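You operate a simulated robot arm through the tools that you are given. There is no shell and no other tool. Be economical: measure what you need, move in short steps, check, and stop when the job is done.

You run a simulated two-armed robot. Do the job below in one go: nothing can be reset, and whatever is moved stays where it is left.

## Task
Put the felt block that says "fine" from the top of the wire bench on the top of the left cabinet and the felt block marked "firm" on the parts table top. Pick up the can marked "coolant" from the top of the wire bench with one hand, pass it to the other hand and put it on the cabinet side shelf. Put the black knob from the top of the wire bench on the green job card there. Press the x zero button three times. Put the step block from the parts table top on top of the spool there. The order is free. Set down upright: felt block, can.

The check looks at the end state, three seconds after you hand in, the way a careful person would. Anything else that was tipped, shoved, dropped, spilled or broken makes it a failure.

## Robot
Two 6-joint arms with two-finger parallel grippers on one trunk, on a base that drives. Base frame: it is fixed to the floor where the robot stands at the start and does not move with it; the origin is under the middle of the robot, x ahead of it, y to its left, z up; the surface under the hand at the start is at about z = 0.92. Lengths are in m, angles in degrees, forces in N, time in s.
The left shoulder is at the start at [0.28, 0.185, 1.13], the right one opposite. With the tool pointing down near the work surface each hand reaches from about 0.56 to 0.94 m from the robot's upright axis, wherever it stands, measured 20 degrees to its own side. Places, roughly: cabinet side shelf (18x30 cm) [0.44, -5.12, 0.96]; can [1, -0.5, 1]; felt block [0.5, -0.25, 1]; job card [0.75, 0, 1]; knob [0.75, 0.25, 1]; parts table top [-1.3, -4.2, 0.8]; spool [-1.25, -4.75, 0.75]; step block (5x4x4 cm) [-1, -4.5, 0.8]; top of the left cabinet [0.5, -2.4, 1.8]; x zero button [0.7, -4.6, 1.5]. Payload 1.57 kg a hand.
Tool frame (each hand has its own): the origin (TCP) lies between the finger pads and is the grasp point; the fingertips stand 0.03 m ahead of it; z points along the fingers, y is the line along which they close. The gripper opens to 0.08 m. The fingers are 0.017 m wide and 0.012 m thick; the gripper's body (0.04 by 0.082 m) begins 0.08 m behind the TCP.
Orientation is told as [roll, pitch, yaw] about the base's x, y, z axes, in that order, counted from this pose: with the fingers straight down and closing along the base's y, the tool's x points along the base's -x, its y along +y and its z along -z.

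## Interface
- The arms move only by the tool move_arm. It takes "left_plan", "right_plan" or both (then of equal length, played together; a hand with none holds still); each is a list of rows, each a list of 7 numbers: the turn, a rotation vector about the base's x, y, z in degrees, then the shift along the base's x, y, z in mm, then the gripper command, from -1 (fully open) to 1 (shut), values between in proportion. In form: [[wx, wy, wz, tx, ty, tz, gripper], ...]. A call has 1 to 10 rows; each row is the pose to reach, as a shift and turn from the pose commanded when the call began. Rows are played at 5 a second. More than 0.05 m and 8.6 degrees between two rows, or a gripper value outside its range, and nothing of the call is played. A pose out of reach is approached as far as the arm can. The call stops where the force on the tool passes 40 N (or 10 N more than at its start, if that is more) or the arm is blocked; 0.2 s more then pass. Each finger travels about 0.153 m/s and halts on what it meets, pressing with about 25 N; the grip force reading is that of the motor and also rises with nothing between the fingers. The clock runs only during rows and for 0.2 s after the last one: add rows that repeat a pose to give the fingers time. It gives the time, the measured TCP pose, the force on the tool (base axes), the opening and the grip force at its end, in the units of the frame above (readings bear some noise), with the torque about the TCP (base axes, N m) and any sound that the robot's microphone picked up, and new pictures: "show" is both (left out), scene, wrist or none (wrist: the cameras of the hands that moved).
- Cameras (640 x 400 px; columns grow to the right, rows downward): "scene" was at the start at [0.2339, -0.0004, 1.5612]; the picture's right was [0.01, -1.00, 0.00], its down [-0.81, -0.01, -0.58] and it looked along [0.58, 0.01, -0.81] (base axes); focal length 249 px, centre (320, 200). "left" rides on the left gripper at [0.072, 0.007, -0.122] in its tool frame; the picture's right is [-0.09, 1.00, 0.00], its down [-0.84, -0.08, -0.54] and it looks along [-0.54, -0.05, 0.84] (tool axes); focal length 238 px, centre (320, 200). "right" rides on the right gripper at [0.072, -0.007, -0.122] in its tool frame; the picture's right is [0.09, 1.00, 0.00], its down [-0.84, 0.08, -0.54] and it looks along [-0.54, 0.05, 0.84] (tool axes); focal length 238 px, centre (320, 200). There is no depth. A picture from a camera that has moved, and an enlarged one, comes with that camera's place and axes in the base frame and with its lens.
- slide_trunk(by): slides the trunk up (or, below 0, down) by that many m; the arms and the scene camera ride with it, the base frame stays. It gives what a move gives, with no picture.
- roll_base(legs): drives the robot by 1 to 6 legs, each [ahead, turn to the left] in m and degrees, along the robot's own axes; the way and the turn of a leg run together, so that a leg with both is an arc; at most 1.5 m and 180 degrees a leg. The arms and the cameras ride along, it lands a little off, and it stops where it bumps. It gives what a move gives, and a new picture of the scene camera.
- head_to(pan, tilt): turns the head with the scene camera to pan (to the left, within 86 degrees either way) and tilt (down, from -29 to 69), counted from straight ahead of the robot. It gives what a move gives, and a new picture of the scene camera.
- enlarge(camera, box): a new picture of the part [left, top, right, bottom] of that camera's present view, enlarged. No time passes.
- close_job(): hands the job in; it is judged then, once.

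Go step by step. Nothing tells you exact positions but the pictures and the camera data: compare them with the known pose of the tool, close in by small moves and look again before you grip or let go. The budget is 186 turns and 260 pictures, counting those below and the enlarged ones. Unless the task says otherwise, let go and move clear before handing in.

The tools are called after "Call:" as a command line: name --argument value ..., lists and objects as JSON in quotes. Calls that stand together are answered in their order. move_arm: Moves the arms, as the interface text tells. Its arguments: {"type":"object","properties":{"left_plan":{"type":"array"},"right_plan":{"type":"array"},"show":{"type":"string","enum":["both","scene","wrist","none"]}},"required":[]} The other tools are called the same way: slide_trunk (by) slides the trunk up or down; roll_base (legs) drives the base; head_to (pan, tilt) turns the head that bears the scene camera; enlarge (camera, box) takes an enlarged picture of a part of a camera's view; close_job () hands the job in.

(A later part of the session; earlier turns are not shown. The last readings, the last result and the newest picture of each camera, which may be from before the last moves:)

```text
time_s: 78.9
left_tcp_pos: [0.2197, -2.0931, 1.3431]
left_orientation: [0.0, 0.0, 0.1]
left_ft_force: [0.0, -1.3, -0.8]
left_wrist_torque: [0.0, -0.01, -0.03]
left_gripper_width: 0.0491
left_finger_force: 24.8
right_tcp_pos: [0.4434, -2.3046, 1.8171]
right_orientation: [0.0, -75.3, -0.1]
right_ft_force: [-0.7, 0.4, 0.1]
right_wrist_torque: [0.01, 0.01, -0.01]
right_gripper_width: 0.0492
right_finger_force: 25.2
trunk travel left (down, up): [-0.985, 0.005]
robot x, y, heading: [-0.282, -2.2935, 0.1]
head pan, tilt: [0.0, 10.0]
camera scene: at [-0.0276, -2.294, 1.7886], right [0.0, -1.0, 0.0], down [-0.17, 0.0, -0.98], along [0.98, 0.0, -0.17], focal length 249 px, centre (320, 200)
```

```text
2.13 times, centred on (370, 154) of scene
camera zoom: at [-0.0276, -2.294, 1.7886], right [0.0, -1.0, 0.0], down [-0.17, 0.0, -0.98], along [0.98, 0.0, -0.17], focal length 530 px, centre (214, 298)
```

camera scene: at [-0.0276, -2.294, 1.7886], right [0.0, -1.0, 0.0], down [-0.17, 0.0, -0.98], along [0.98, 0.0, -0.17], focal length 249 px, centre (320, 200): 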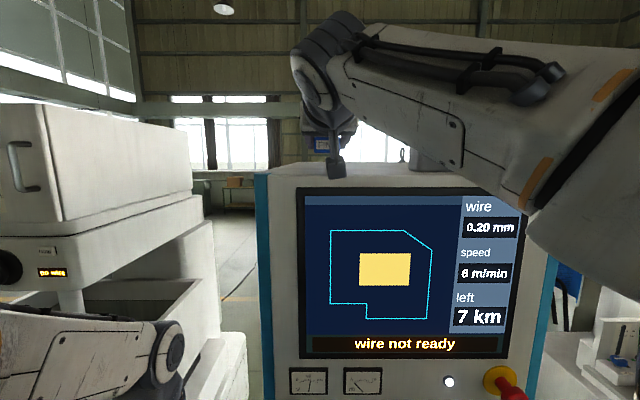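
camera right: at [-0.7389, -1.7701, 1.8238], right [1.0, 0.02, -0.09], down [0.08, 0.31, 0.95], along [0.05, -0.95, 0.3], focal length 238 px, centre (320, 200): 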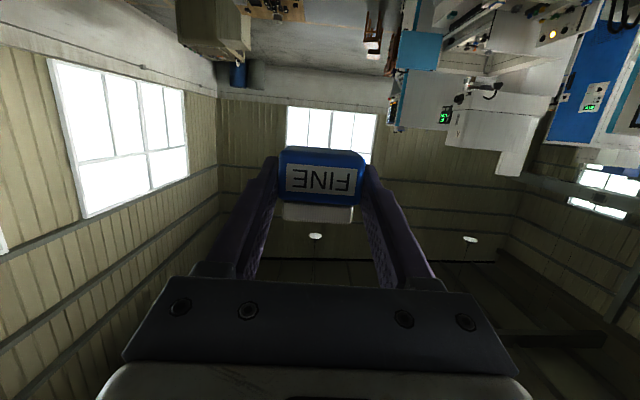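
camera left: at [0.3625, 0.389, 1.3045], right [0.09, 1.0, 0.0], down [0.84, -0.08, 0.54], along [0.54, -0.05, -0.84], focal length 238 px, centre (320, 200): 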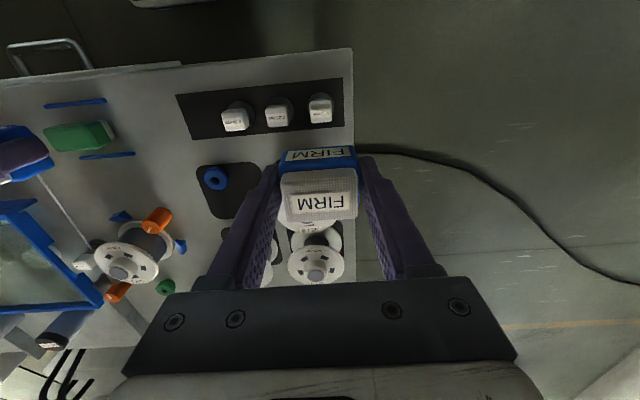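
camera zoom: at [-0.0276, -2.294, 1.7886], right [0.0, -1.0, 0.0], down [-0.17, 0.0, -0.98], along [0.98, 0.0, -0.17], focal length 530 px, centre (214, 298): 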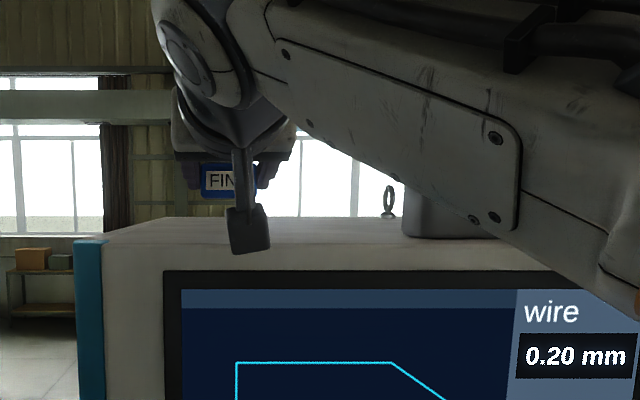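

Clear. Lower with contact checks.

Call:
move_arm --right_plan '[[0, 0, 0, 5, 0, -12, 1], [0, 0, 0, 5, 0, -22, 1]]' --show "none"

Call:
move_arm --right_plan '[[0, 0, 0, 0, 0, -3, 1], [0, 0, 0, 0, 0, -5, 1]]' --show "scene"

Call:
enlarge --camera "scene" --box '[270, 90, 400, 172]'

```text
time_s: 79.5
left_tcp_pos: [0.2201, -2.0924, 1.3437]
left_orientation: [-0.1, 0.0, 0.2]
left_ft_force: [-0.2, -0.1, -1.5]
left_wrist_torque: [-0.04, 0.0, -0.01]
left_gripper_width: 0.0491
left_finger_force: 25.1
right_tcp_pos: [0.4502, -2.3041, 1.7939]
right_orientation: [0.0, -75.3, 0.0]
right_ft_force: [0.5, 0.1, -0.6]
right_wrist_torque: [-0.01, 0.02, -0.02]
right_gripper_width: 0.0493
right_finger_force: 24.9
trunk travel left (down, up): [-0.985, 0.005]
robot x, y, heading: [-0.2824, -2.2924, -0.2]
head pan, tilt: [0.0, 10.0]
```

```text
time_s: 80.1
left_tcp_pos: [0.2196, -2.0927, 1.3432]
left_orientation: [0.1, 0.0, 0.0]
left_ft_force: [0.4, 1.0, -0.4]
left_wrist_torque: [0.01, -0.03, 0.0]
left_gripper_width: 0.049
left_finger_force: 24.8
right_tcp_pos: [0.4501, -2.3045, 1.7901]
right_orientation: [0.0, -75.2, 0.2]
right_ft_force: [0.0, 0.2, -0.4]
right_wrist_torque: [0.01, -0.02, 0.0]
right_gripper_width: 0.0493
right_finger_force: 25.0
trunk travel left (down, up): [-0.985, 0.005]
robot x, y, heading: [-0.2836, -2.2922, 0.0]
head pan, tilt: [0.0, 10.0]
camera scene: at [-0.0275, -2.2937, 1.7886], right [0.0, -1.0, 0.0], down [-0.17, 0.0, -0.98], along [0.98, 0.0, -0.17], focal length 249 px, centre (320, 200)
```

scene: 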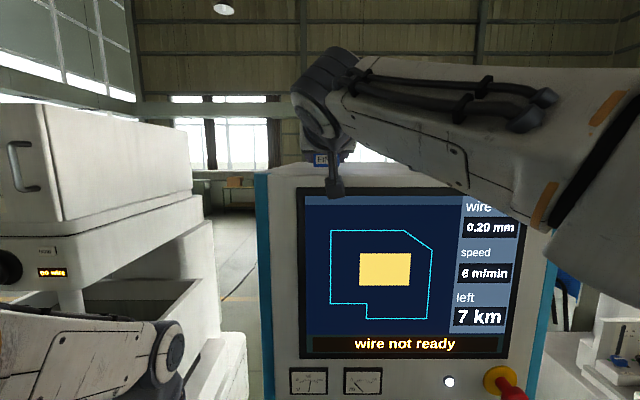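

```text
4.88 times, centred on (335, 131) of scene
camera zoom: at [-0.0275, -2.2937, 1.7886], right [0.0, -1.0, 0.0], down [-0.17, 0.0, -0.98], along [0.98, 0.0, -0.17], focal length 1215 px, centre (247, 537)
```

zoom: 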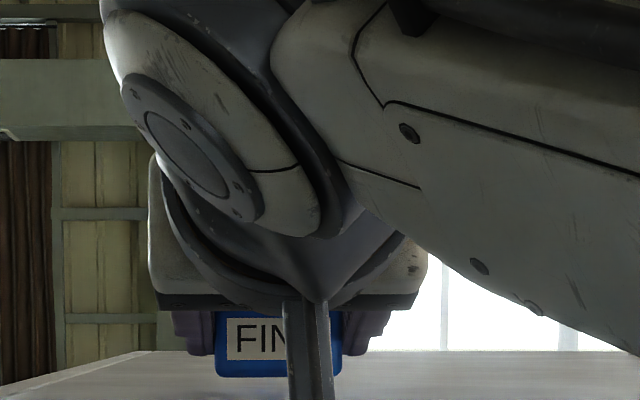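

Call:
move_arm --right_plan '[[0, 0, 0, 0, 0, -2, 1], [0, 0, 0, 0, 0, -4, 1]]' --show "none"

Call:
move_arm --right_plan '[[0, 0, 0, 0, 0, -2, 1], [0, 0, 0, 0, 0, -4, 1]]' --show "none"

Call:
enlarge --camera "scene" --box '[270, 110, 400, 192]'

```text
time_s: 80.7
left_tcp_pos: [0.2203, -2.093, 1.3432]
left_orientation: [0.0, -0.1, 0.2]
left_ft_force: [0.5, -0.3, -0.8]
left_wrist_torque: [0.02, -0.02, 0.0]
left_gripper_width: 0.0489
left_finger_force: 24.8
right_tcp_pos: [0.4507, -2.3043, 1.7871]
right_orientation: [-0.1, -75.2, 0.0]
right_ft_force: [0.4, -0.7, -0.1]
right_wrist_torque: [0.0, 0.02, -0.03]
right_gripper_width: 0.0491
right_finger_force: 25.4
trunk travel left (down, up): [-0.985, 0.005]
robot x, y, heading: [-0.2816, -2.2935, -0.0]
head pan, tilt: [0.0, 10.0]
```

```text
time_s: 81.3
left_tcp_pos: [0.2204, -2.0935, 1.3431]
left_orientation: [0.1, 0.0, 0.1]
left_ft_force: [-0.6, 0.0, -0.6]
left_wrist_torque: [-0.01, 0.0, -0.02]
left_gripper_width: 0.0494
left_finger_force: 24.9
right_tcp_pos: [0.4494, -2.3053, 1.7832]
right_orientation: [-0.2, -75.3, 0.1]
right_ft_force: [0.2, -0.2, 0.9]
right_wrist_torque: [0.06, -0.02, 0.05]
right_gripper_width: 0.0492
right_finger_force: 25.4
trunk travel left (down, up): [-0.985, 0.005]
robot x, y, heading: [-0.2813, -2.2906, -0.1]
head pan, tilt: [0.0, 10.0]
```

```text
4.88 times, centred on (335, 151) of scene
camera zoom: at [-0.0275, -2.2937, 1.7886], right [0.0, -1.0, 0.0], down [-0.17, 0.0, -0.98], along [0.98, 0.0, -0.17], focal length 1215 px, centre (247, 439)
```

zoom: 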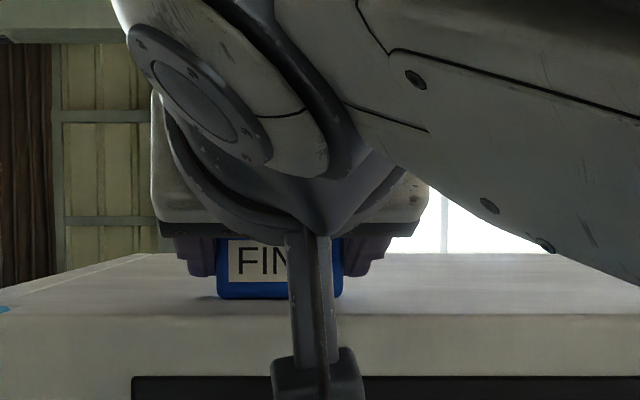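

Almost touching (contact shadow). Continue.

Call:
move_arm --right_plan '[[0, 0, 0, 0, 0, -1.5, 1], [0, 0, 0, 0, 0, -3, 1]]' --show "none"

```text
time_s: 81.9
left_tcp_pos: [0.2209, -2.0933, 1.3432]
left_orientation: [0.0, -0.1, 0.1]
left_ft_force: [-0.1, -0.3, -0.7]
left_wrist_torque: [-0.03, 0.01, -0.01]
left_gripper_width: 0.049
left_finger_force: 24.8
right_tcp_pos: [0.4499, -2.3051, 1.7837]
right_orientation: [0.5, -75.7, -0.4]
right_ft_force: [4.8, 2.1, 17.5]
right_wrist_torque: [0.22, -0.07, -0.05]
right_gripper_width: 0.0493
right_finger_force: 25.2
trunk travel left (down, up): [-0.985, 0.005]
robot x, y, heading: [-0.2793, -2.2943, 0.2]
head pan, tilt: [0.0, 10.0]
```

Contact. Release and withdraw along the tool axis.

Call:
move_arm --right_plan '[[0, 0, 0, 0, 0, 2.5, 1], [0, 0, 0, 0, 0, 2.5, -0.2], [0, 0, 0, 0, 0, 2.5, -0.7], [0, 0, 0, 0, 0, 2.5, -0.7], [0, 0, 0, -40, 0, 13, -0.7], [0, 0, 0, -80, 0, 24, -0.7], [0, 0, 0, -120, 0, 34, -0.7]]' --show "both"

Call:
enlarge --camera "scene" --box '[240, 90, 440, 215]'

```text
time_s: 83.5
left_tcp_pos: [0.2197, -2.0929, 1.3438]
left_orientation: [0.0, 0.0, 0.2]
left_ft_force: [-0.5, -0.9, -0.4]
left_wrist_torque: [0.01, 0.02, -0.01]
left_gripper_width: 0.0491
left_finger_force: 25.2
right_tcp_pos: [0.3316, -2.3056, 1.8145]
right_orientation: [0.1, -75.2, 0.1]
right_ft_force: [0.0, -0.7, 1.4]
right_wrist_torque: [0.03, 0.0, 0.0]
right_gripper_width: 0.0679
right_finger_force: 0.1
trunk travel left (down, up): [-0.985, 0.005]
robot x, y, heading: [-0.2823, -2.2918, 0.1]
head pan, tilt: [0.0, 10.0]
camera scene: at [-0.0273, -2.2937, 1.7886], right [0.0, -1.0, 0.0], down [-0.17, 0.0, -0.98], along [0.98, 0.0, -0.17], focal length 249 px, centre (320, 200)
camera right: at [0.1956, -2.3113, 1.7753], right [-0.02, 1.0, -0.09], down [-0.31, 0.08, 0.95], along [0.95, 0.05, 0.31], focal length 238 px, centre (320, 200)
```

scene: 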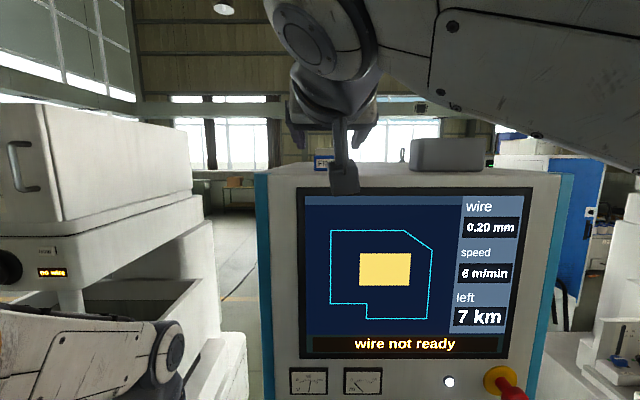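
right: 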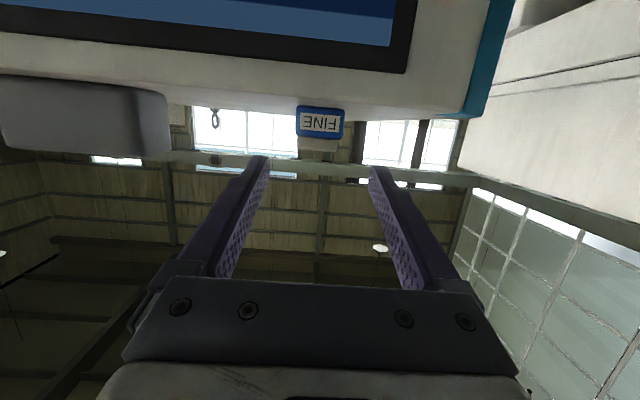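

```text
3.20 times, centred on (340, 152) of scene
camera zoom: at [-0.0273, -2.2937, 1.7886], right [0.0, -1.0, 0.0], down [-0.17, 0.0, -0.98], along [0.98, 0.0, -0.17], focal length 797 px, centre (256, 352)
```

zoom: 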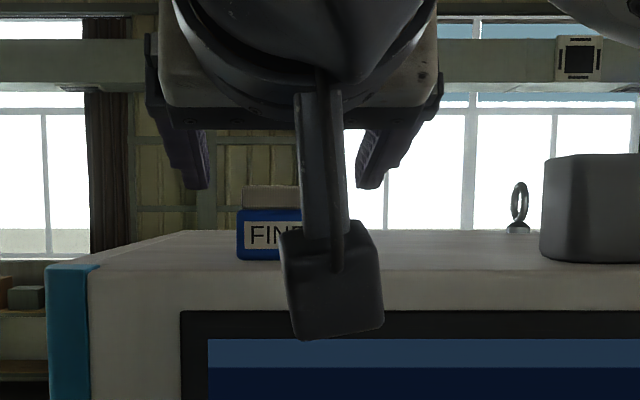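

FINE stands upright on the cabinet. Back away and bring the right hand back to a tool-down carry pose.

Call:
roll_base --legs '[[-0.45, 0]]'

Call:
move_arm --right_plan '[[0, 0, 0, 0, -25, -40, -0.7], [0, 0, 0, 0, -50, -80, -0.7], [0, 8.4, 0, 0, -75, -120, -0.7], [0, 16.8, 0, 0, -100, -160, -0.7], [0, 25, 0, 0, -125, -200, -0.7], [0, 33, 0, 0, -150, -240, -0.7], [0, 41, 0, 0, -175, -280, -0.7], [0, 49, 0, 0, -200, -320, -0.7], [0, 57, 0, 0, -225, -360, -0.7], [0, 65, 0, 0, -250, -400, -0.7]]' --show "none"

Call:
move_arm --right_plan '[[0, 5, 0, -20, -20, -30, -0.7], [0, 10.2, 0, -40, -35, -60, -0.7]]' --show "none"

Call:
head_to --pan -80 --tilt 25

```text
time_s: 86.3
left_tcp_pos: [-0.2341, -2.094, 1.3425]
left_orientation: [0.1, 0.0, -0.1]
left_ft_force: [0.3, 0.2, -0.5]
left_wrist_torque: [0.0, 0.02, -0.01]
left_gripper_width: 0.0492
left_finger_force: 25.1
right_tcp_pos: [-0.1232, -2.3062, 1.8134]
right_orientation: [-0.1, -75.2, 0.0]
right_ft_force: [-0.2, 0.0, 0.1]
right_wrist_torque: [0.04, -0.02, -0.02]
right_gripper_width: 0.068
right_finger_force: 0.0
trunk travel left (down, up): [-0.985, 0.005]
robot x, y, heading: [-0.7375, -2.2931, -0.1]
head pan, tilt: [0.0, 10.0]
camera scene: at [-0.4819, -2.2942, 1.7886], right [0.0, -1.0, 0.0], down [-0.17, 0.0, -0.98], along [0.98, 0.0, -0.17], focal length 249 px, centre (320, 200)
```

scene: 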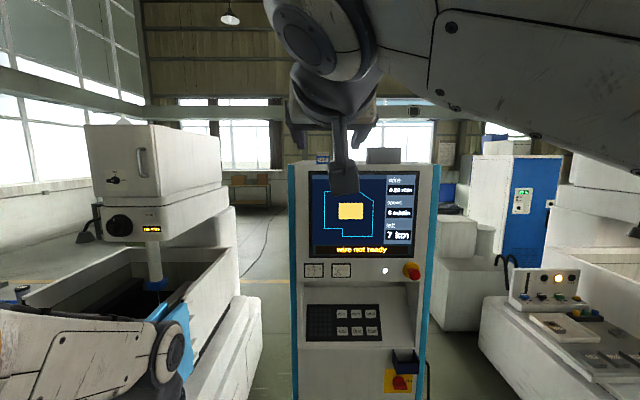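

```text
time_s: 88.5
left_tcp_pos: [-0.2343, -2.0935, 1.3423]
left_orientation: [0.1, 0.0, -0.1]
left_ft_force: [-0.3, -0.1, 0.7]
left_wrist_torque: [0.0, -0.01, -0.01]
left_gripper_width: 0.0489
left_finger_force: 24.8
right_tcp_pos: [-0.119, -2.5527, 1.4121]
right_orientation: [0.1, -10.1, -0.1]
right_ft_force: [0.2, 0.8, -0.4]
right_wrist_torque: [-0.01, -0.02, 0.03]
right_gripper_width: 0.0682
right_finger_force: 0.1
right hand out of reach, approached as far as the arm can: row 1, 2, 3, 4, 5, 6, 7
trunk travel left (down, up): [-0.985, 0.005]
robot x, y, heading: [-0.7374, -2.2911, -0.3]
head pan, tilt: [0.0, 10.0]
```

```text
time_s: 89.1
left_tcp_pos: [-0.2333, -2.0933, 1.342]
left_orientation: [-0.1, -0.1, -0.1]
left_ft_force: [-0.4, 0.2, 0.5]
left_wrist_torque: [0.03, 0.02, -0.02]
left_gripper_width: 0.0494
left_finger_force: 25.0
right_tcp_pos: [-0.1601, -2.5884, 1.3509]
right_orientation: [0.0, 0.1, 0.0]
right_ft_force: [0.4, -0.4, 0.0]
right_wrist_torque: [0.02, -0.01, 0.0]
right_gripper_width: 0.0679
right_finger_force: 0.0
trunk travel left (down, up): [-0.985, 0.005]
robot x, y, heading: [-0.7382, -2.2911, -0.4]
head pan, tilt: [0.0, 10.0]
```

```text
time_s: 90.6
left_tcp_pos: [-0.2332, -2.0943, 1.3426]
left_orientation: [0.0, 0.0, -0.1]
left_ft_force: [0.5, 0.1, -0.8]
left_wrist_torque: [-0.03, 0.01, 0.01]
left_gripper_width: 0.0493
left_finger_force: 25.6
right_tcp_pos: [-0.1584, -2.5868, 1.3526]
right_orientation: [0.0, 0.0, 0.1]
right_ft_force: [0.5, -1.1, -0.4]
right_wrist_torque: [0.02, 0.01, -0.01]
right_gripper_width: 0.068
right_finger_force: 0.0
trunk travel left (down, up): [-0.985, 0.005]
robot x, y, heading: [-0.7373, -2.2928, 0.2]
head pan, tilt: [-80.0, 25.0]
camera scene: at [-0.5588, -2.3848, 1.7642], right [-0.98, -0.17, 0.0], down [-0.07, 0.42, -0.91], along [0.16, -0.89, -0.42], focal length 249 px, centre (320, 200)
```

scene: 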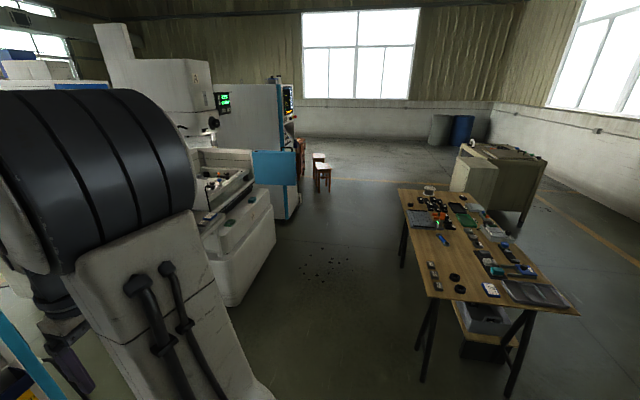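

The parts table spans about x -0.93…-1.6, y -3.4…-4.8. Enlarge it.

Call:
enlarge --camera "scene" --box '[390, 175, 590, 320]'

Call:
enlarge --camera "scene" --box '[140, 60, 320, 310]'

```text
2.76 times, centred on (490, 248) of scene
camera zoom: at [-0.5588, -2.3848, 1.7642], right [-0.98, -0.17, 0.0], down [-0.07, 0.42, -0.91], along [0.16, -0.89, -0.42], focal length 687 px, centre (-149, 69)
```

zoom: 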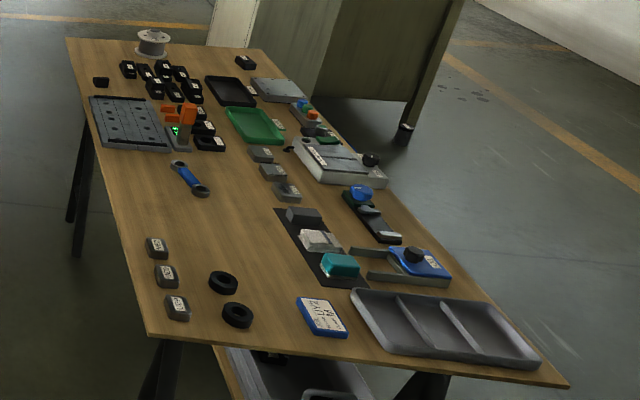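

```text
1.60 times, centred on (230, 185) of scene
camera zoom: at [-0.5588, -2.3848, 1.7642], right [-0.98, -0.17, 0.0], down [-0.07, 0.42, -0.91], along [0.16, -0.89, -0.42], focal length 398 px, centre (464, 224)
```

zoom: 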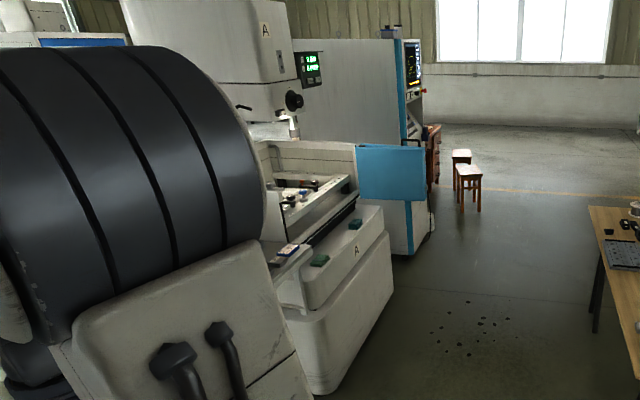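

The step block looks to be the small black one at (-0.99, -4.46), the spool at (-1.2, -4.72), and free table space near (-1.03, -3.78). I'll drive to the table for FIRM first.

Call:
roll_base --legs '[[0.36, 0], [0, -90], [1.3, 0], [0, -90]]'

Call:
head_to --pan 0 --tilt 55

```text
time_s: 106.7
left_tcp_pos: [-0.8737, -3.7627, 1.3432]
left_orientation: [0.0, 0.0, 177.9]
left_ft_force: [-0.7, -0.2, -0.3]
left_wrist_torque: [-0.01, 0.01, 0.01]
left_gripper_width: 0.0489
left_finger_force: 25.2
right_tcp_pos: [-0.9293, -3.2659, 1.352]
right_orientation: [-0.2, 0.0, 178.1]
right_ft_force: [0.2, -0.5, 0.2]
right_wrist_torque: [-0.01, -0.03, 0.04]
right_gripper_width: 0.0681
right_finger_force: 0.1
trunk travel left (down, up): [-0.985, 0.005]
robot x, y, heading: [-0.3629, -3.577, 177.9]
head pan, tilt: [-80.0, 25.0]
camera scene: at [-0.5363, -3.4843, 1.7642], right [0.99, 0.14, 0.0], down [0.06, -0.42, -0.91], along [-0.13, 0.9, -0.42], focal length 249 px, centre (320, 200)
```

scene: 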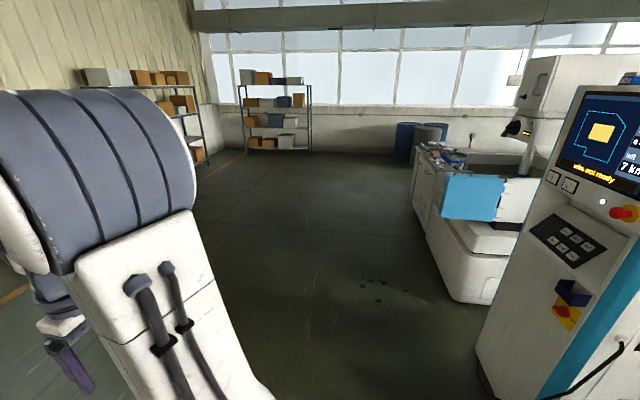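

```text
time_s: 108.2
left_tcp_pos: [-0.8721, -3.7619, 1.3423]
left_orientation: [-0.1, 0.0, 178.1]
left_ft_force: [-0.4, -0.6, 0.0]
left_wrist_torque: [0.01, -0.01, -0.03]
left_gripper_width: 0.0492
left_finger_force: 24.9
right_tcp_pos: [-0.9308, -3.2659, 1.3519]
right_orientation: [-0.1, 0.1, 178.2]
right_ft_force: [0.5, 0.4, 0.2]
right_wrist_torque: [-0.01, -0.04, 0.03]
right_gripper_width: 0.068
right_finger_force: 0.1
trunk travel left (down, up): [-0.985, 0.005]
robot x, y, heading: [-0.3638, -3.5772, 178.1]
head pan, tilt: [0.0, 55.0]
camera scene: at [-0.5956, -3.5731, 1.7202], right [0.04, 1.0, 0.0], down [0.82, -0.03, -0.57], along [-0.57, 0.02, -0.82], focal length 249 px, centre (320, 200)
```

scene: 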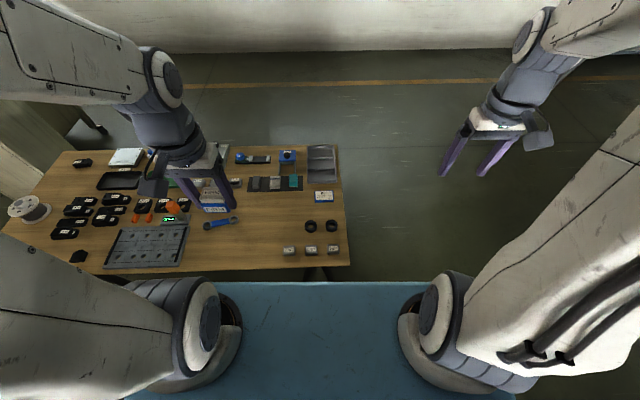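

Place FIRM at about (-1.06, -3.80), free on all sides. Lower the trunk and move the left hand over.

Call:
slide_trunk --by -0.26

Call:
move_arm --left_plan '[[0, 0, 0, -45, -10, 0, 1], [0, 0, 0, -90, -20, 0, 1], [0, 0, 0, -135, -30, 0, 1], [0, 0, 0, -188, -38, -5, 1], [0, 0, 0, -188, -38, -50, 1], [0, 0, 0, -188, -38, -95, 1], [0, 0, 0, -188, -38, -140, 1]]' --show "both"

```text
time_s: 110.9
left_tcp_pos: [-0.872, -3.7608, 1.0823]
left_orientation: [0.0, 0.0, 178.0]
left_ft_force: [-0.7, 0.1, -0.9]
left_wrist_torque: [0.0, -0.02, 0.0]
left_gripper_width: 0.0488
left_finger_force: 25.5
right_tcp_pos: [-0.9312, -3.265, 1.092]
right_orientation: [-0.1, 0.1, 178.2]
right_ft_force: [0.5, -0.8, -0.5]
right_wrist_torque: [0.02, -0.01, 0.01]
right_gripper_width: 0.0679
right_finger_force: 0.1
trunk travel left (down, up): [-0.725, 0.265]
robot x, y, heading: [-0.3664, -3.5751, 178.2]
head pan, tilt: [0.0, 55.0]
```

```text
refused: row 4 steps farther than a row can; nothing moved
```

Call:
move_arm --left_plan '[[0, 0, 0, -45, -10, 0, 1], [0, 0, 0, -90, -20, 0, 1], [0, 0, 0, -135, -30, 0, 1], [0, 0, 0, -180, -38, -5, 1], [0, 0, 0, -188, -38, -50, 1], [0, 0, 0, -188, -38, -95, 1], [0, 0, 0, -188, -38, -140, 1]]' --show "both"

```text
time_s: 112.5
left_tcp_pos: [-1.0599, -3.7974, 0.9436]
left_orientation: [0.0, -0.1, 178.0]
left_ft_force: [0.0, -0.3, 0.1]
left_wrist_torque: [0.01, 0.03, 0.01]
left_gripper_width: 0.0493
left_finger_force: 24.6
right_tcp_pos: [-0.9313, -3.2656, 1.0924]
right_orientation: [-0.1, 0.0, 178.2]
right_ft_force: [0.4, -0.4, 0.2]
right_wrist_torque: [0.0, 0.02, 0.01]
right_gripper_width: 0.0682
right_finger_force: 0.1
trunk travel left (down, up): [-0.725, 0.265]
robot x, y, heading: [-0.3694, -3.582, 178.1]
head pan, tilt: [0.0, 55.0]
camera scene: at [-0.5954, -3.5731, 1.4603], right [0.04, 1.0, 0.0], down [0.82, -0.03, -0.57], along [-0.57, 0.02, -0.82], focal length 249 px, centre (320, 200)
camera left: at [-0.9887, -3.8079, 1.0663], right [-0.13, -0.99, 0.0], down [-0.83, 0.11, 0.54], along [-0.54, 0.07, -0.84], focal length 238 px, centre (320, 200)
```

scene: 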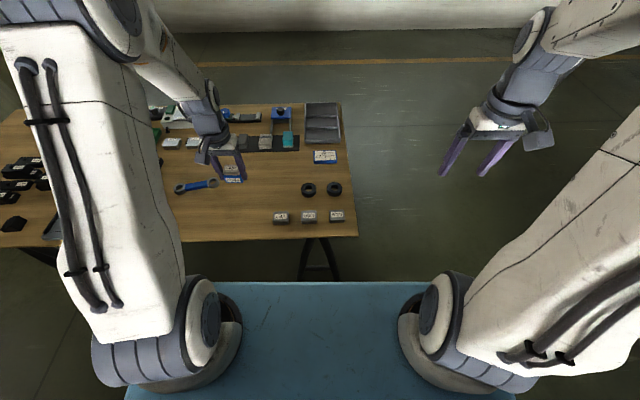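
left: 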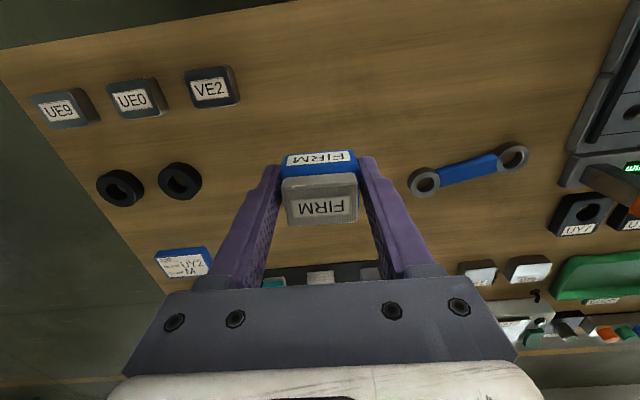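

Clear below. Lower FIRM to the table with contact checks.

Call:
move_arm --left_plan '[[0, 0, 0, 0, 0, -45, 1], [0, 0, 0, 0, 0, -85, 1], [0, 0, 0, 0, 0, -97, 1]]' --show "wrist"

Call:
move_arm --left_plan '[[0, 0, 0, 0, 0, -3, 1], [0, 0, 0, 0, 0, -6, 1]]' --show "none"

```text
time_s: 113.3
left_tcp_pos: [-1.0621, -3.7984, 0.8454]
left_orientation: [-0.1, 0.1, 178.0]
left_ft_force: [0.2, -0.1, -0.5]
left_wrist_torque: [0.0, -0.01, 0.0]
left_gripper_width: 0.0489
left_finger_force: 24.9
right_tcp_pos: [-0.9317, -3.2657, 1.0932]
right_orientation: [-0.1, 0.1, 178.1]
right_ft_force: [-0.3, 0.2, 0.0]
right_wrist_torque: [-0.02, -0.02, 0.03]
right_gripper_width: 0.0681
right_finger_force: 0.1
trunk travel left (down, up): [-0.725, 0.265]
robot x, y, heading: [-0.3661, -3.577, 178.0]
head pan, tilt: [0.0, 55.0]
camera left: at [-0.9906, -3.8084, 0.9682], right [-0.13, -0.99, 0.0], down [-0.83, 0.11, 0.54], along [-0.54, 0.07, -0.84], focal length 238 px, centre (320, 200)
```

left: 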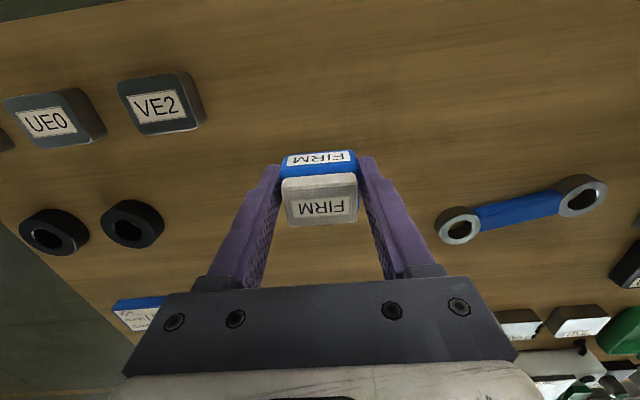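

```text
time_s: 113.9
left_tcp_pos: [-1.061, -3.8002, 0.8397]
left_orientation: [0.0, 0.0, 178.0]
left_ft_force: [0.3, -0.1, -1.6]
left_wrist_torque: [0.02, 0.0, -0.01]
left_gripper_width: 0.0493
left_finger_force: 25.5
right_tcp_pos: [-0.9306, -3.2661, 1.0927]
right_orientation: [-0.2, 0.0, 178.1]
right_ft_force: [0.2, 0.4, 0.3]
right_wrist_torque: [0.0, -0.01, 0.01]
right_gripper_width: 0.0682
right_finger_force: 0.1
trunk travel left (down, up): [-0.725, 0.265]
robot x, y, heading: [-0.3629, -3.5815, 177.9]
head pan, tilt: [0.0, 55.0]
```

Call:
move_arm --left_plan '[[0, 0, 0, 0, 0, -2, 1], [0, 0, 0, 0, 0, -4, 1]]' --show "none"

Call:
enlarge --camera "scene" --box '[150, 130, 350, 255]'

```text
time_s: 114.5
left_tcp_pos: [-1.0614, -3.7998, 0.8354]
left_orientation: [0.0, 0.1, 178.1]
left_ft_force: [0.7, 0.3, 0.0]
left_wrist_torque: [0.02, -0.04, -0.04]
left_gripper_width: 0.049
left_finger_force: 24.4
right_tcp_pos: [-0.9308, -3.2637, 1.0922]
right_orientation: [-0.2, 0.0, 178.2]
right_ft_force: [0.0, 0.2, 0.1]
right_wrist_torque: [0.01, 0.06, 0.01]
right_gripper_width: 0.0681
right_finger_force: 0.0
trunk travel left (down, up): [-0.725, 0.265]
robot x, y, heading: [-0.3672, -3.5814, 178.0]
head pan, tilt: [0.0, 55.0]
```

```text
3.20 times, centred on (250, 192) of scene
camera zoom: at [-0.5956, -3.5732, 1.4602], right [0.04, 1.0, 0.0], down [0.82, -0.03, -0.57], along [-0.57, 0.02, -0.82], focal length 797 px, centre (544, 224)
```

zoom: 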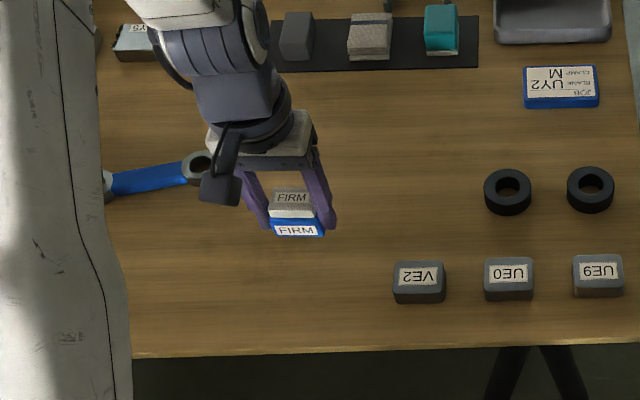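

Call:
move_arm --left_plan '[[0, 0, 0, 0, 0, -2, 1], [0, 0, 0, 0, 0, -4, 1]]' --show "none"

Call:
move_arm --left_plan '[[0, 0, 0, 0, 0, -1.5, 1], [0, 0, 0, 0, 0, -3, 1]]' --show "none"

```text
time_s: 115.1
left_tcp_pos: [-1.0617, -3.7993, 0.8328]
left_orientation: [0.1, 0.0, 178.1]
left_ft_force: [0.2, -1.0, 0.2]
left_wrist_torque: [-0.01, 0.0, -0.01]
left_gripper_width: 0.0492
left_finger_force: 24.8
right_tcp_pos: [-0.93, -3.2651, 1.0926]
right_orientation: [-0.1, 0.0, 178.2]
right_ft_force: [0.3, 0.8, -0.9]
right_wrist_torque: [-0.03, -0.02, 0.0]
right_gripper_width: 0.068
right_finger_force: 0.1
trunk travel left (down, up): [-0.725, 0.265]
robot x, y, heading: [-0.364, -3.5823, 178.2]
head pan, tilt: [0.0, 55.0]
```

```text
time_s: 115.7
left_tcp_pos: [-1.061, -3.7997, 0.8285]
left_orientation: [0.0, 0.0, 178.0]
left_ft_force: [0.1, -0.4, -0.2]
left_wrist_torque: [0.04, 0.0, 0.05]
left_gripper_width: 0.0489
left_finger_force: 24.7
right_tcp_pos: [-0.9309, -3.2653, 1.0936]
right_orientation: [0.0, 0.1, 178.1]
right_ft_force: [0.2, -0.1, -0.3]
right_wrist_torque: [-0.01, 0.01, -0.02]
right_gripper_width: 0.0681
right_finger_force: 0.1
trunk travel left (down, up): [-0.725, 0.265]
robot x, y, heading: [-0.3625, -3.5811, 178.2]
head pan, tilt: [0.0, 55.0]
```

Call:
move_arm --left_plan '[[0, 0, 0, 0, 0, -2, 1], [0, 0, 0, 0, 0, -4, 1]]' --show "none"

Call:
move_arm --left_plan '[[0, 0, 0, 0, 0, -2, 1], [0, 0, 0, 0, 0, -4, 1]]' --show "wrist"

```text
time_s: 116.3
left_tcp_pos: [-1.0613, -3.7986, 0.8248]
left_orientation: [0.0, 0.0, 177.9]
left_ft_force: [0.8, -0.4, -0.4]
left_wrist_torque: [-0.01, 0.04, 0.0]
left_gripper_width: 0.0493
left_finger_force: 25.1
right_tcp_pos: [-0.9308, -3.2653, 1.0925]
right_orientation: [-0.1, 0.1, 178.1]
right_ft_force: [0.1, 0.2, -0.2]
right_wrist_torque: [0.04, 0.0, 0.0]
right_gripper_width: 0.068
right_finger_force: 0.1
trunk travel left (down, up): [-0.725, 0.265]
robot x, y, heading: [-0.3607, -3.5795, 177.8]
head pan, tilt: [0.0, 55.0]
```

```text
time_s: 116.9
left_tcp_pos: [-1.0607, -3.7993, 0.8205]
left_orientation: [0.0, -0.1, 177.9]
left_ft_force: [-0.1, -0.5, -0.6]
left_wrist_torque: [0.04, 0.0, 0.02]
left_gripper_width: 0.0489
left_finger_force: 25.2
right_tcp_pos: [-0.9304, -3.2658, 1.0922]
right_orientation: [0.0, 0.1, 178.0]
right_ft_force: [0.1, 0.0, -0.4]
right_wrist_torque: [0.01, -0.02, 0.03]
right_gripper_width: 0.068
right_finger_force: 0.0
trunk travel left (down, up): [-0.725, 0.265]
robot x, y, heading: [-0.3598, -3.5788, 178.1]
head pan, tilt: [0.0, 55.0]
camera left: at [-0.9894, -3.8095, 0.9432], right [-0.13, -0.99, 0.0], down [-0.83, 0.11, 0.54], along [-0.54, 0.07, -0.84], focal length 238 px, centre (320, 200)
```

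left: 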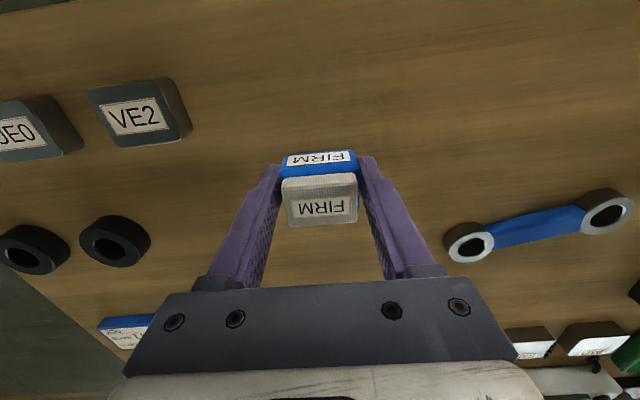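

Triangulation puts the table top nearer z≈0.75. Go down more, then small steps.

Call:
move_arm --left_plan '[[0, 0, 0, 0, 0, -5, 1], [0, 0, 0, 0, 0, -10, 1], [0, 0, 0, 0, 0, -15, 1], [0, 0, 0, 0, 0, -20, 1]]' --show "wrist"

```text
time_s: 117.9
left_tcp_pos: [-1.0594, -3.7996, 0.8008]
left_orientation: [0.0, -0.1, 178.0]
left_ft_force: [-0.4, 0.5, -0.5]
left_wrist_torque: [0.05, -0.03, 0.03]
left_gripper_width: 0.0488
left_finger_force: 24.8
right_tcp_pos: [-0.9314, -3.2649, 1.0922]
right_orientation: [-0.1, 0.0, 178.0]
right_ft_force: [0.4, -0.5, 0.4]
right_wrist_torque: [0.02, 0.01, 0.01]
right_gripper_width: 0.068
right_finger_force: 0.1
trunk travel left (down, up): [-0.725, 0.265]
robot x, y, heading: [-0.3647, -3.5799, 178.2]
head pan, tilt: [0.0, 55.0]
camera left: at [-0.9888, -3.8094, 0.9236], right [-0.13, -0.99, 0.0], down [-0.83, 0.11, 0.54], along [-0.54, 0.07, -0.84], focal length 238 px, centre (320, 200)
```

left: 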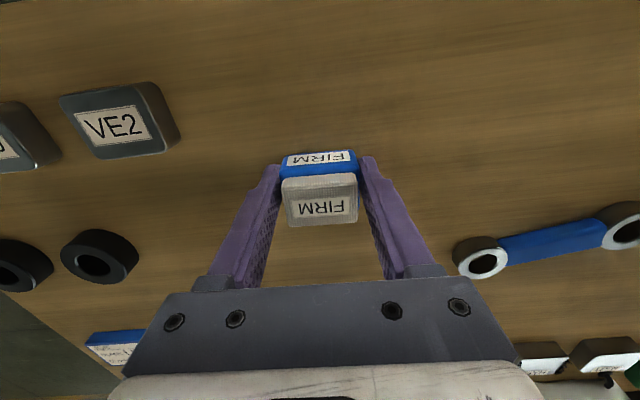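

Call:
move_arm --left_plan '[[0, 0, 0, 0, 0, -2, 1], [0, 0, 0, 0, 0, -4, 1]]' --show "none"

Call:
move_arm --left_plan '[[0, 0, 0, 0, 0, -2, 1], [0, 0, 0, 0, 0, -4, 1]]' --show "none"

Call:
enlarge --camera "scene" --box '[200, 150, 280, 200]'

```text
time_s: 118.5
left_tcp_pos: [-1.0607, -3.8007, 0.7971]
left_orientation: [0.0, 0.1, 178.1]
left_ft_force: [-0.2, 0.3, -1.3]
left_wrist_torque: [0.01, 0.02, -0.02]
left_gripper_width: 0.0491
left_finger_force: 25.0
right_tcp_pos: [-0.9295, -3.2657, 1.0914]
right_orientation: [0.0, 0.1, 178.1]
right_ft_force: [0.0, 0.4, -0.4]
right_wrist_torque: [-0.01, 0.03, -0.02]
right_gripper_width: 0.0683
right_finger_force: 0.1
trunk travel left (down, up): [-0.725, 0.265]
robot x, y, heading: [-0.3635, -3.5836, 177.9]
head pan, tilt: [0.0, 55.0]
```

```text
time_s: 119.1
left_tcp_pos: [-1.0607, -3.8, 0.7943]
left_orientation: [0.0, -0.2, 178.0]
left_ft_force: [2.6, 1.5, 26.7]
left_wrist_torque: [0.07, -0.05, -0.01]
left_gripper_width: 0.0494
left_finger_force: 24.7
right_tcp_pos: [-0.9282, -3.2655, 1.0945]
right_orientation: [-0.1, 0.1, 178.0]
right_ft_force: [0.6, -0.2, -0.5]
right_wrist_torque: [-0.01, -0.01, 0.02]
right_gripper_width: 0.0679
right_finger_force: 0.0
trunk travel left (down, up): [-0.725, 0.265]
robot x, y, heading: [-0.3661, -3.5813, 177.7]
head pan, tilt: [0.0, 55.0]
```

```text
8.00 times, centred on (240, 175) of scene
camera zoom: at [-0.5944, -3.5727, 1.4608], right [0.04, 1.0, 0.0], down [0.82, -0.03, -0.57], along [-0.57, 0.02, -0.82], focal length 1992 px, centre (960, 400)
```

zoom: 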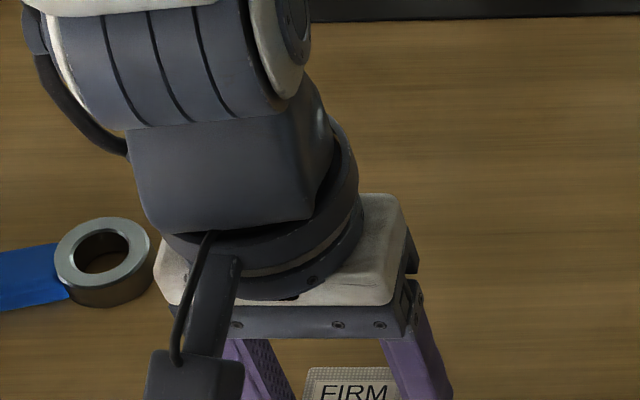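

Contact; table top is ≈0.76. Release and rise.

Call:
move_arm --left_plan '[[0, 0, 0, 0, 0, 3, 1], [0, 0, 0, 0, 0, 3, 0], [0, 0, 0, 0, 0, 3, -0.5], [0, 0, 0, 0, 0, 3, -0.5], [0, 0, 0, 0, 0, 45, -0.5], [0, 0, 0, 0, 0, 90, -0.5], [0, 0, 0, 0, 0, 135, -0.5], [0, 0, 0, 0, 0, 180, -0.5]]' --show "wrist"

```text
time_s: 120.9
left_tcp_pos: [-1.0612, -3.8012, 0.9733]
left_orientation: [0.1, 0.1, 177.9]
left_ft_force: [0.5, -0.7, -0.4]
left_wrist_torque: [0.02, -0.03, 0.01]
left_gripper_width: 0.06
left_finger_force: 0.0
right_tcp_pos: [-0.9308, -3.265, 1.0926]
right_orientation: [-0.1, 0.0, 177.9]
right_ft_force: [0.1, -0.1, 0.8]
right_wrist_torque: [0.02, 0.0, 0.03]
right_gripper_width: 0.0679
right_finger_force: 0.1
trunk travel left (down, up): [-0.725, 0.265]
robot x, y, heading: [-0.3625, -3.5819, 177.9]
head pan, tilt: [0.0, 55.0]
camera left: at [-0.99, -3.8105, 1.0953], right [-0.13, -0.99, 0.0], down [-0.83, 0.11, 0.54], along [-0.54, 0.07, -0.84], focal length 238 px, centre (320, 200)
```

left: 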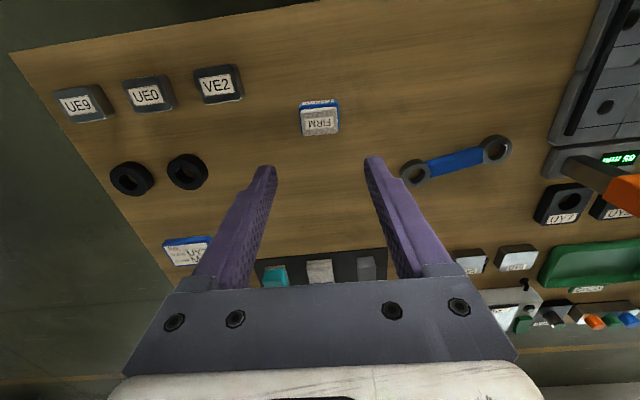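

FIRM stands upright on the parts table. Raise the left hand and drive to the step block station.

Call:
move_arm --left_plan '[[0, 0, 0, 20, 0, 45, -0.5], [0, 0, 0, 50, 0, 80, -0.5], [0, 0, 0, 95, 0, 100, -0.5], [0, 0, 0, 140, 0, 110, -0.5]]' --show "none"

Call:
roll_base --legs '[[0, 90], [0.82, 0], [0, -88]]'

```text
time_s: 121.9
left_tcp_pos: [-0.9197, -3.797, 1.0829]
left_orientation: [0.0, 0.0, 178.0]
left_ft_force: [-1.2, 0.6, -0.7]
left_wrist_torque: [-0.02, -0.03, 0.0]
left_gripper_width: 0.0598
left_finger_force: 0.2
right_tcp_pos: [-0.9303, -3.2667, 1.093]
right_orientation: [0.0, 0.1, 178.0]
right_ft_force: [-0.7, 0.0, -0.3]
right_wrist_torque: [0.01, -0.02, -0.01]
right_gripper_width: 0.068
right_finger_force: 0.1
trunk travel left (down, up): [-0.725, 0.265]
robot x, y, heading: [-0.3651, -3.5794, 178.0]
head pan, tilt: [0.0, 55.0]
```

```text
time_s: 134.0
left_tcp_pos: [-0.8905, -4.6801, 1.0831]
left_orientation: [0.0, 0.0, -177.7]
left_ft_force: [0.0, -0.4, 0.1]
left_wrist_torque: [0.0, -0.01, -0.01]
left_gripper_width: 0.0598
left_finger_force: 0.1
right_tcp_pos: [-0.9412, -4.1498, 1.0911]
right_orientation: [0.0, 0.0, -177.8]
right_ft_force: [-0.1, 0.7, 0.0]
right_wrist_torque: [0.02, 0.01, -0.01]
right_gripper_width: 0.0678
right_finger_force: 0.1
trunk travel left (down, up): [-0.725, 0.265]
robot x, y, heading: [-0.3559, -4.4216, -177.8]
head pan, tilt: [0.0, 55.0]
camera scene: at [-0.5841, -4.4324, 1.4602], right [-0.04, 1.0, 0.0], down [0.82, 0.03, -0.57], along [-0.57, -0.02, -0.82], focal length 249 px, centre (320, 200)
```

scene: 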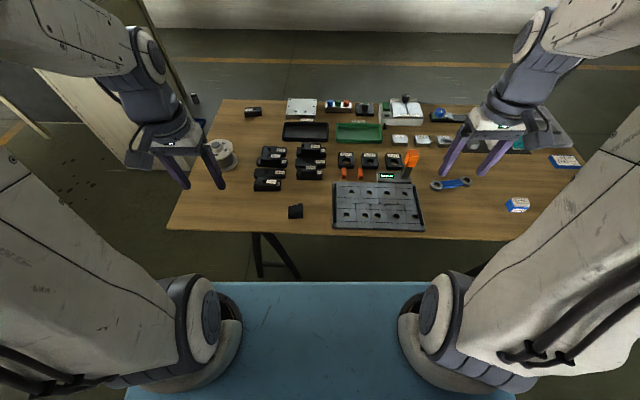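

Call:
enlarge --camera "scene" --box '[160, 95, 440, 270]'

Call:
enlarge --camera "scene" --box '[275, 190, 325, 225]'

```text
2.29 times, centred on (300, 182) of scene
camera zoom: at [-0.5841, -4.4324, 1.4602], right [-0.04, 1.0, 0.0], down [0.82, 0.03, -0.57], along [-0.57, -0.02, -0.82], focal length 569 px, centre (366, 240)
```

zoom: 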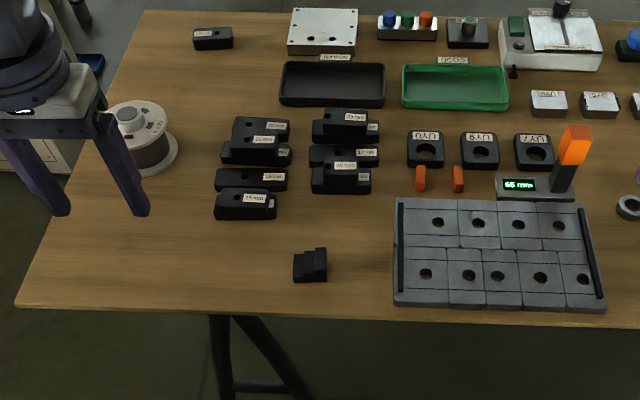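

```text
11.43 times, centred on (300, 208) of scene
camera zoom: at [-0.5841, -4.4324, 1.4602], right [-0.04, 1.0, 0.0], down [0.82, 0.03, -0.57], along [-0.57, -0.02, -0.82], focal length 2846 px, centre (549, 114)
```

zoom: 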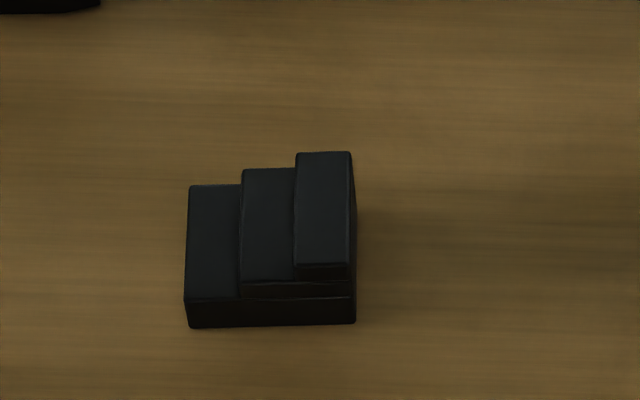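

The step block is a black staircase at about (-1.01, -4.53), steps rising toward +y. Bring the left hand above for a close view.

Call:
move_arm --left_plan '[[0, 0, -2.3, -20, 45, 0, -0.5], [0, 0, -2.3, -45, 85, -20, -0.5], [0, 0, -2.3, -75, 120, -40, -0.5], [0, 0, -2.3, -95, 150, -70, -0.5], [0, 0, -2.3, -95, 150, -110, -1]]' --show "wrist"

```text
refused: row 2 steps farther than a row can; nothing moved
```

Call:
move_arm --left_plan '[[0, 0, -2.3, -20, 40, 0, -0.5], [0, 0, -2.3, -40, 75, -20, -0.5], [0, 0, -2.3, -65, 105, -40, -0.5], [0, 0, -2.3, -85, 135, -65, -0.5], [0, 0, -2.3, -95, 150, -100, -1]]' --show "wrist"

```text
time_s: 135.2
left_tcp_pos: [-0.9852, -4.5294, 0.9827]
left_orientation: [0.2, -0.1, 180.0]
left_ft_force: [0.9, 0.1, 0.0]
left_wrist_torque: [0.0, 0.03, -0.01]
left_gripper_width: 0.0801
left_finger_force: 0.0
right_tcp_pos: [-0.9403, -4.1512, 1.0924]
right_orientation: [-0.1, 0.0, -177.6]
right_ft_force: [0.7, -0.4, 0.3]
right_wrist_torque: [-0.01, 0.02, 0.01]
right_gripper_width: 0.0679
right_finger_force: 0.1
trunk travel left (down, up): [-0.725, 0.265]
robot x, y, heading: [-0.3547, -4.4222, -177.8]
head pan, tilt: [0.0, 55.0]
camera left: at [-0.913, -4.5371, 1.1045], right [-0.09, -1.0, 0.0], down [-0.84, 0.08, 0.54], along [-0.54, 0.05, -0.84], focal length 238 px, centre (320, 200)
```

left: 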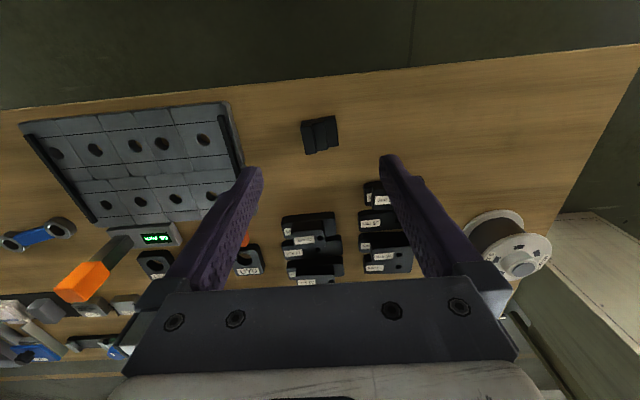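

Call:
enlarge --camera "left" --box '[440, 190, 580, 300]'

Call:
enlarge --camera "left" --box '[280, 100, 360, 165]'

```text
3.64 times, centred on (510, 245) of left
camera zoom: at [-0.913, -4.5371, 1.1045], right [-0.09, -1.0, 0.0], down [-0.84, 0.08, 0.54], along [-0.54, 0.05, -0.84], focal length 867 px, centre (-371, 36)
```

zoom: 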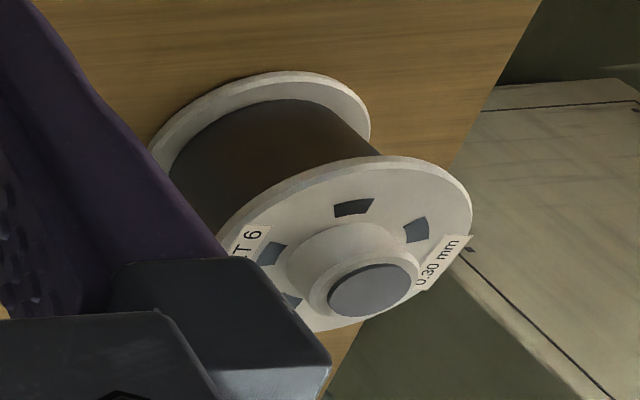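

```text
6.15 times, centred on (320, 132) of left
camera zoom: at [-0.913, -4.5371, 1.1045], right [-0.09, -1.0, 0.0], down [-0.84, 0.08, 0.54], along [-0.54, 0.05, -0.84], focal length 1467 px, centre (320, 615)
```

zoom: 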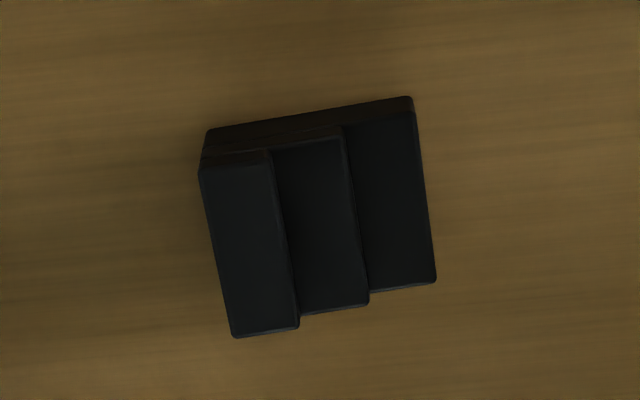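

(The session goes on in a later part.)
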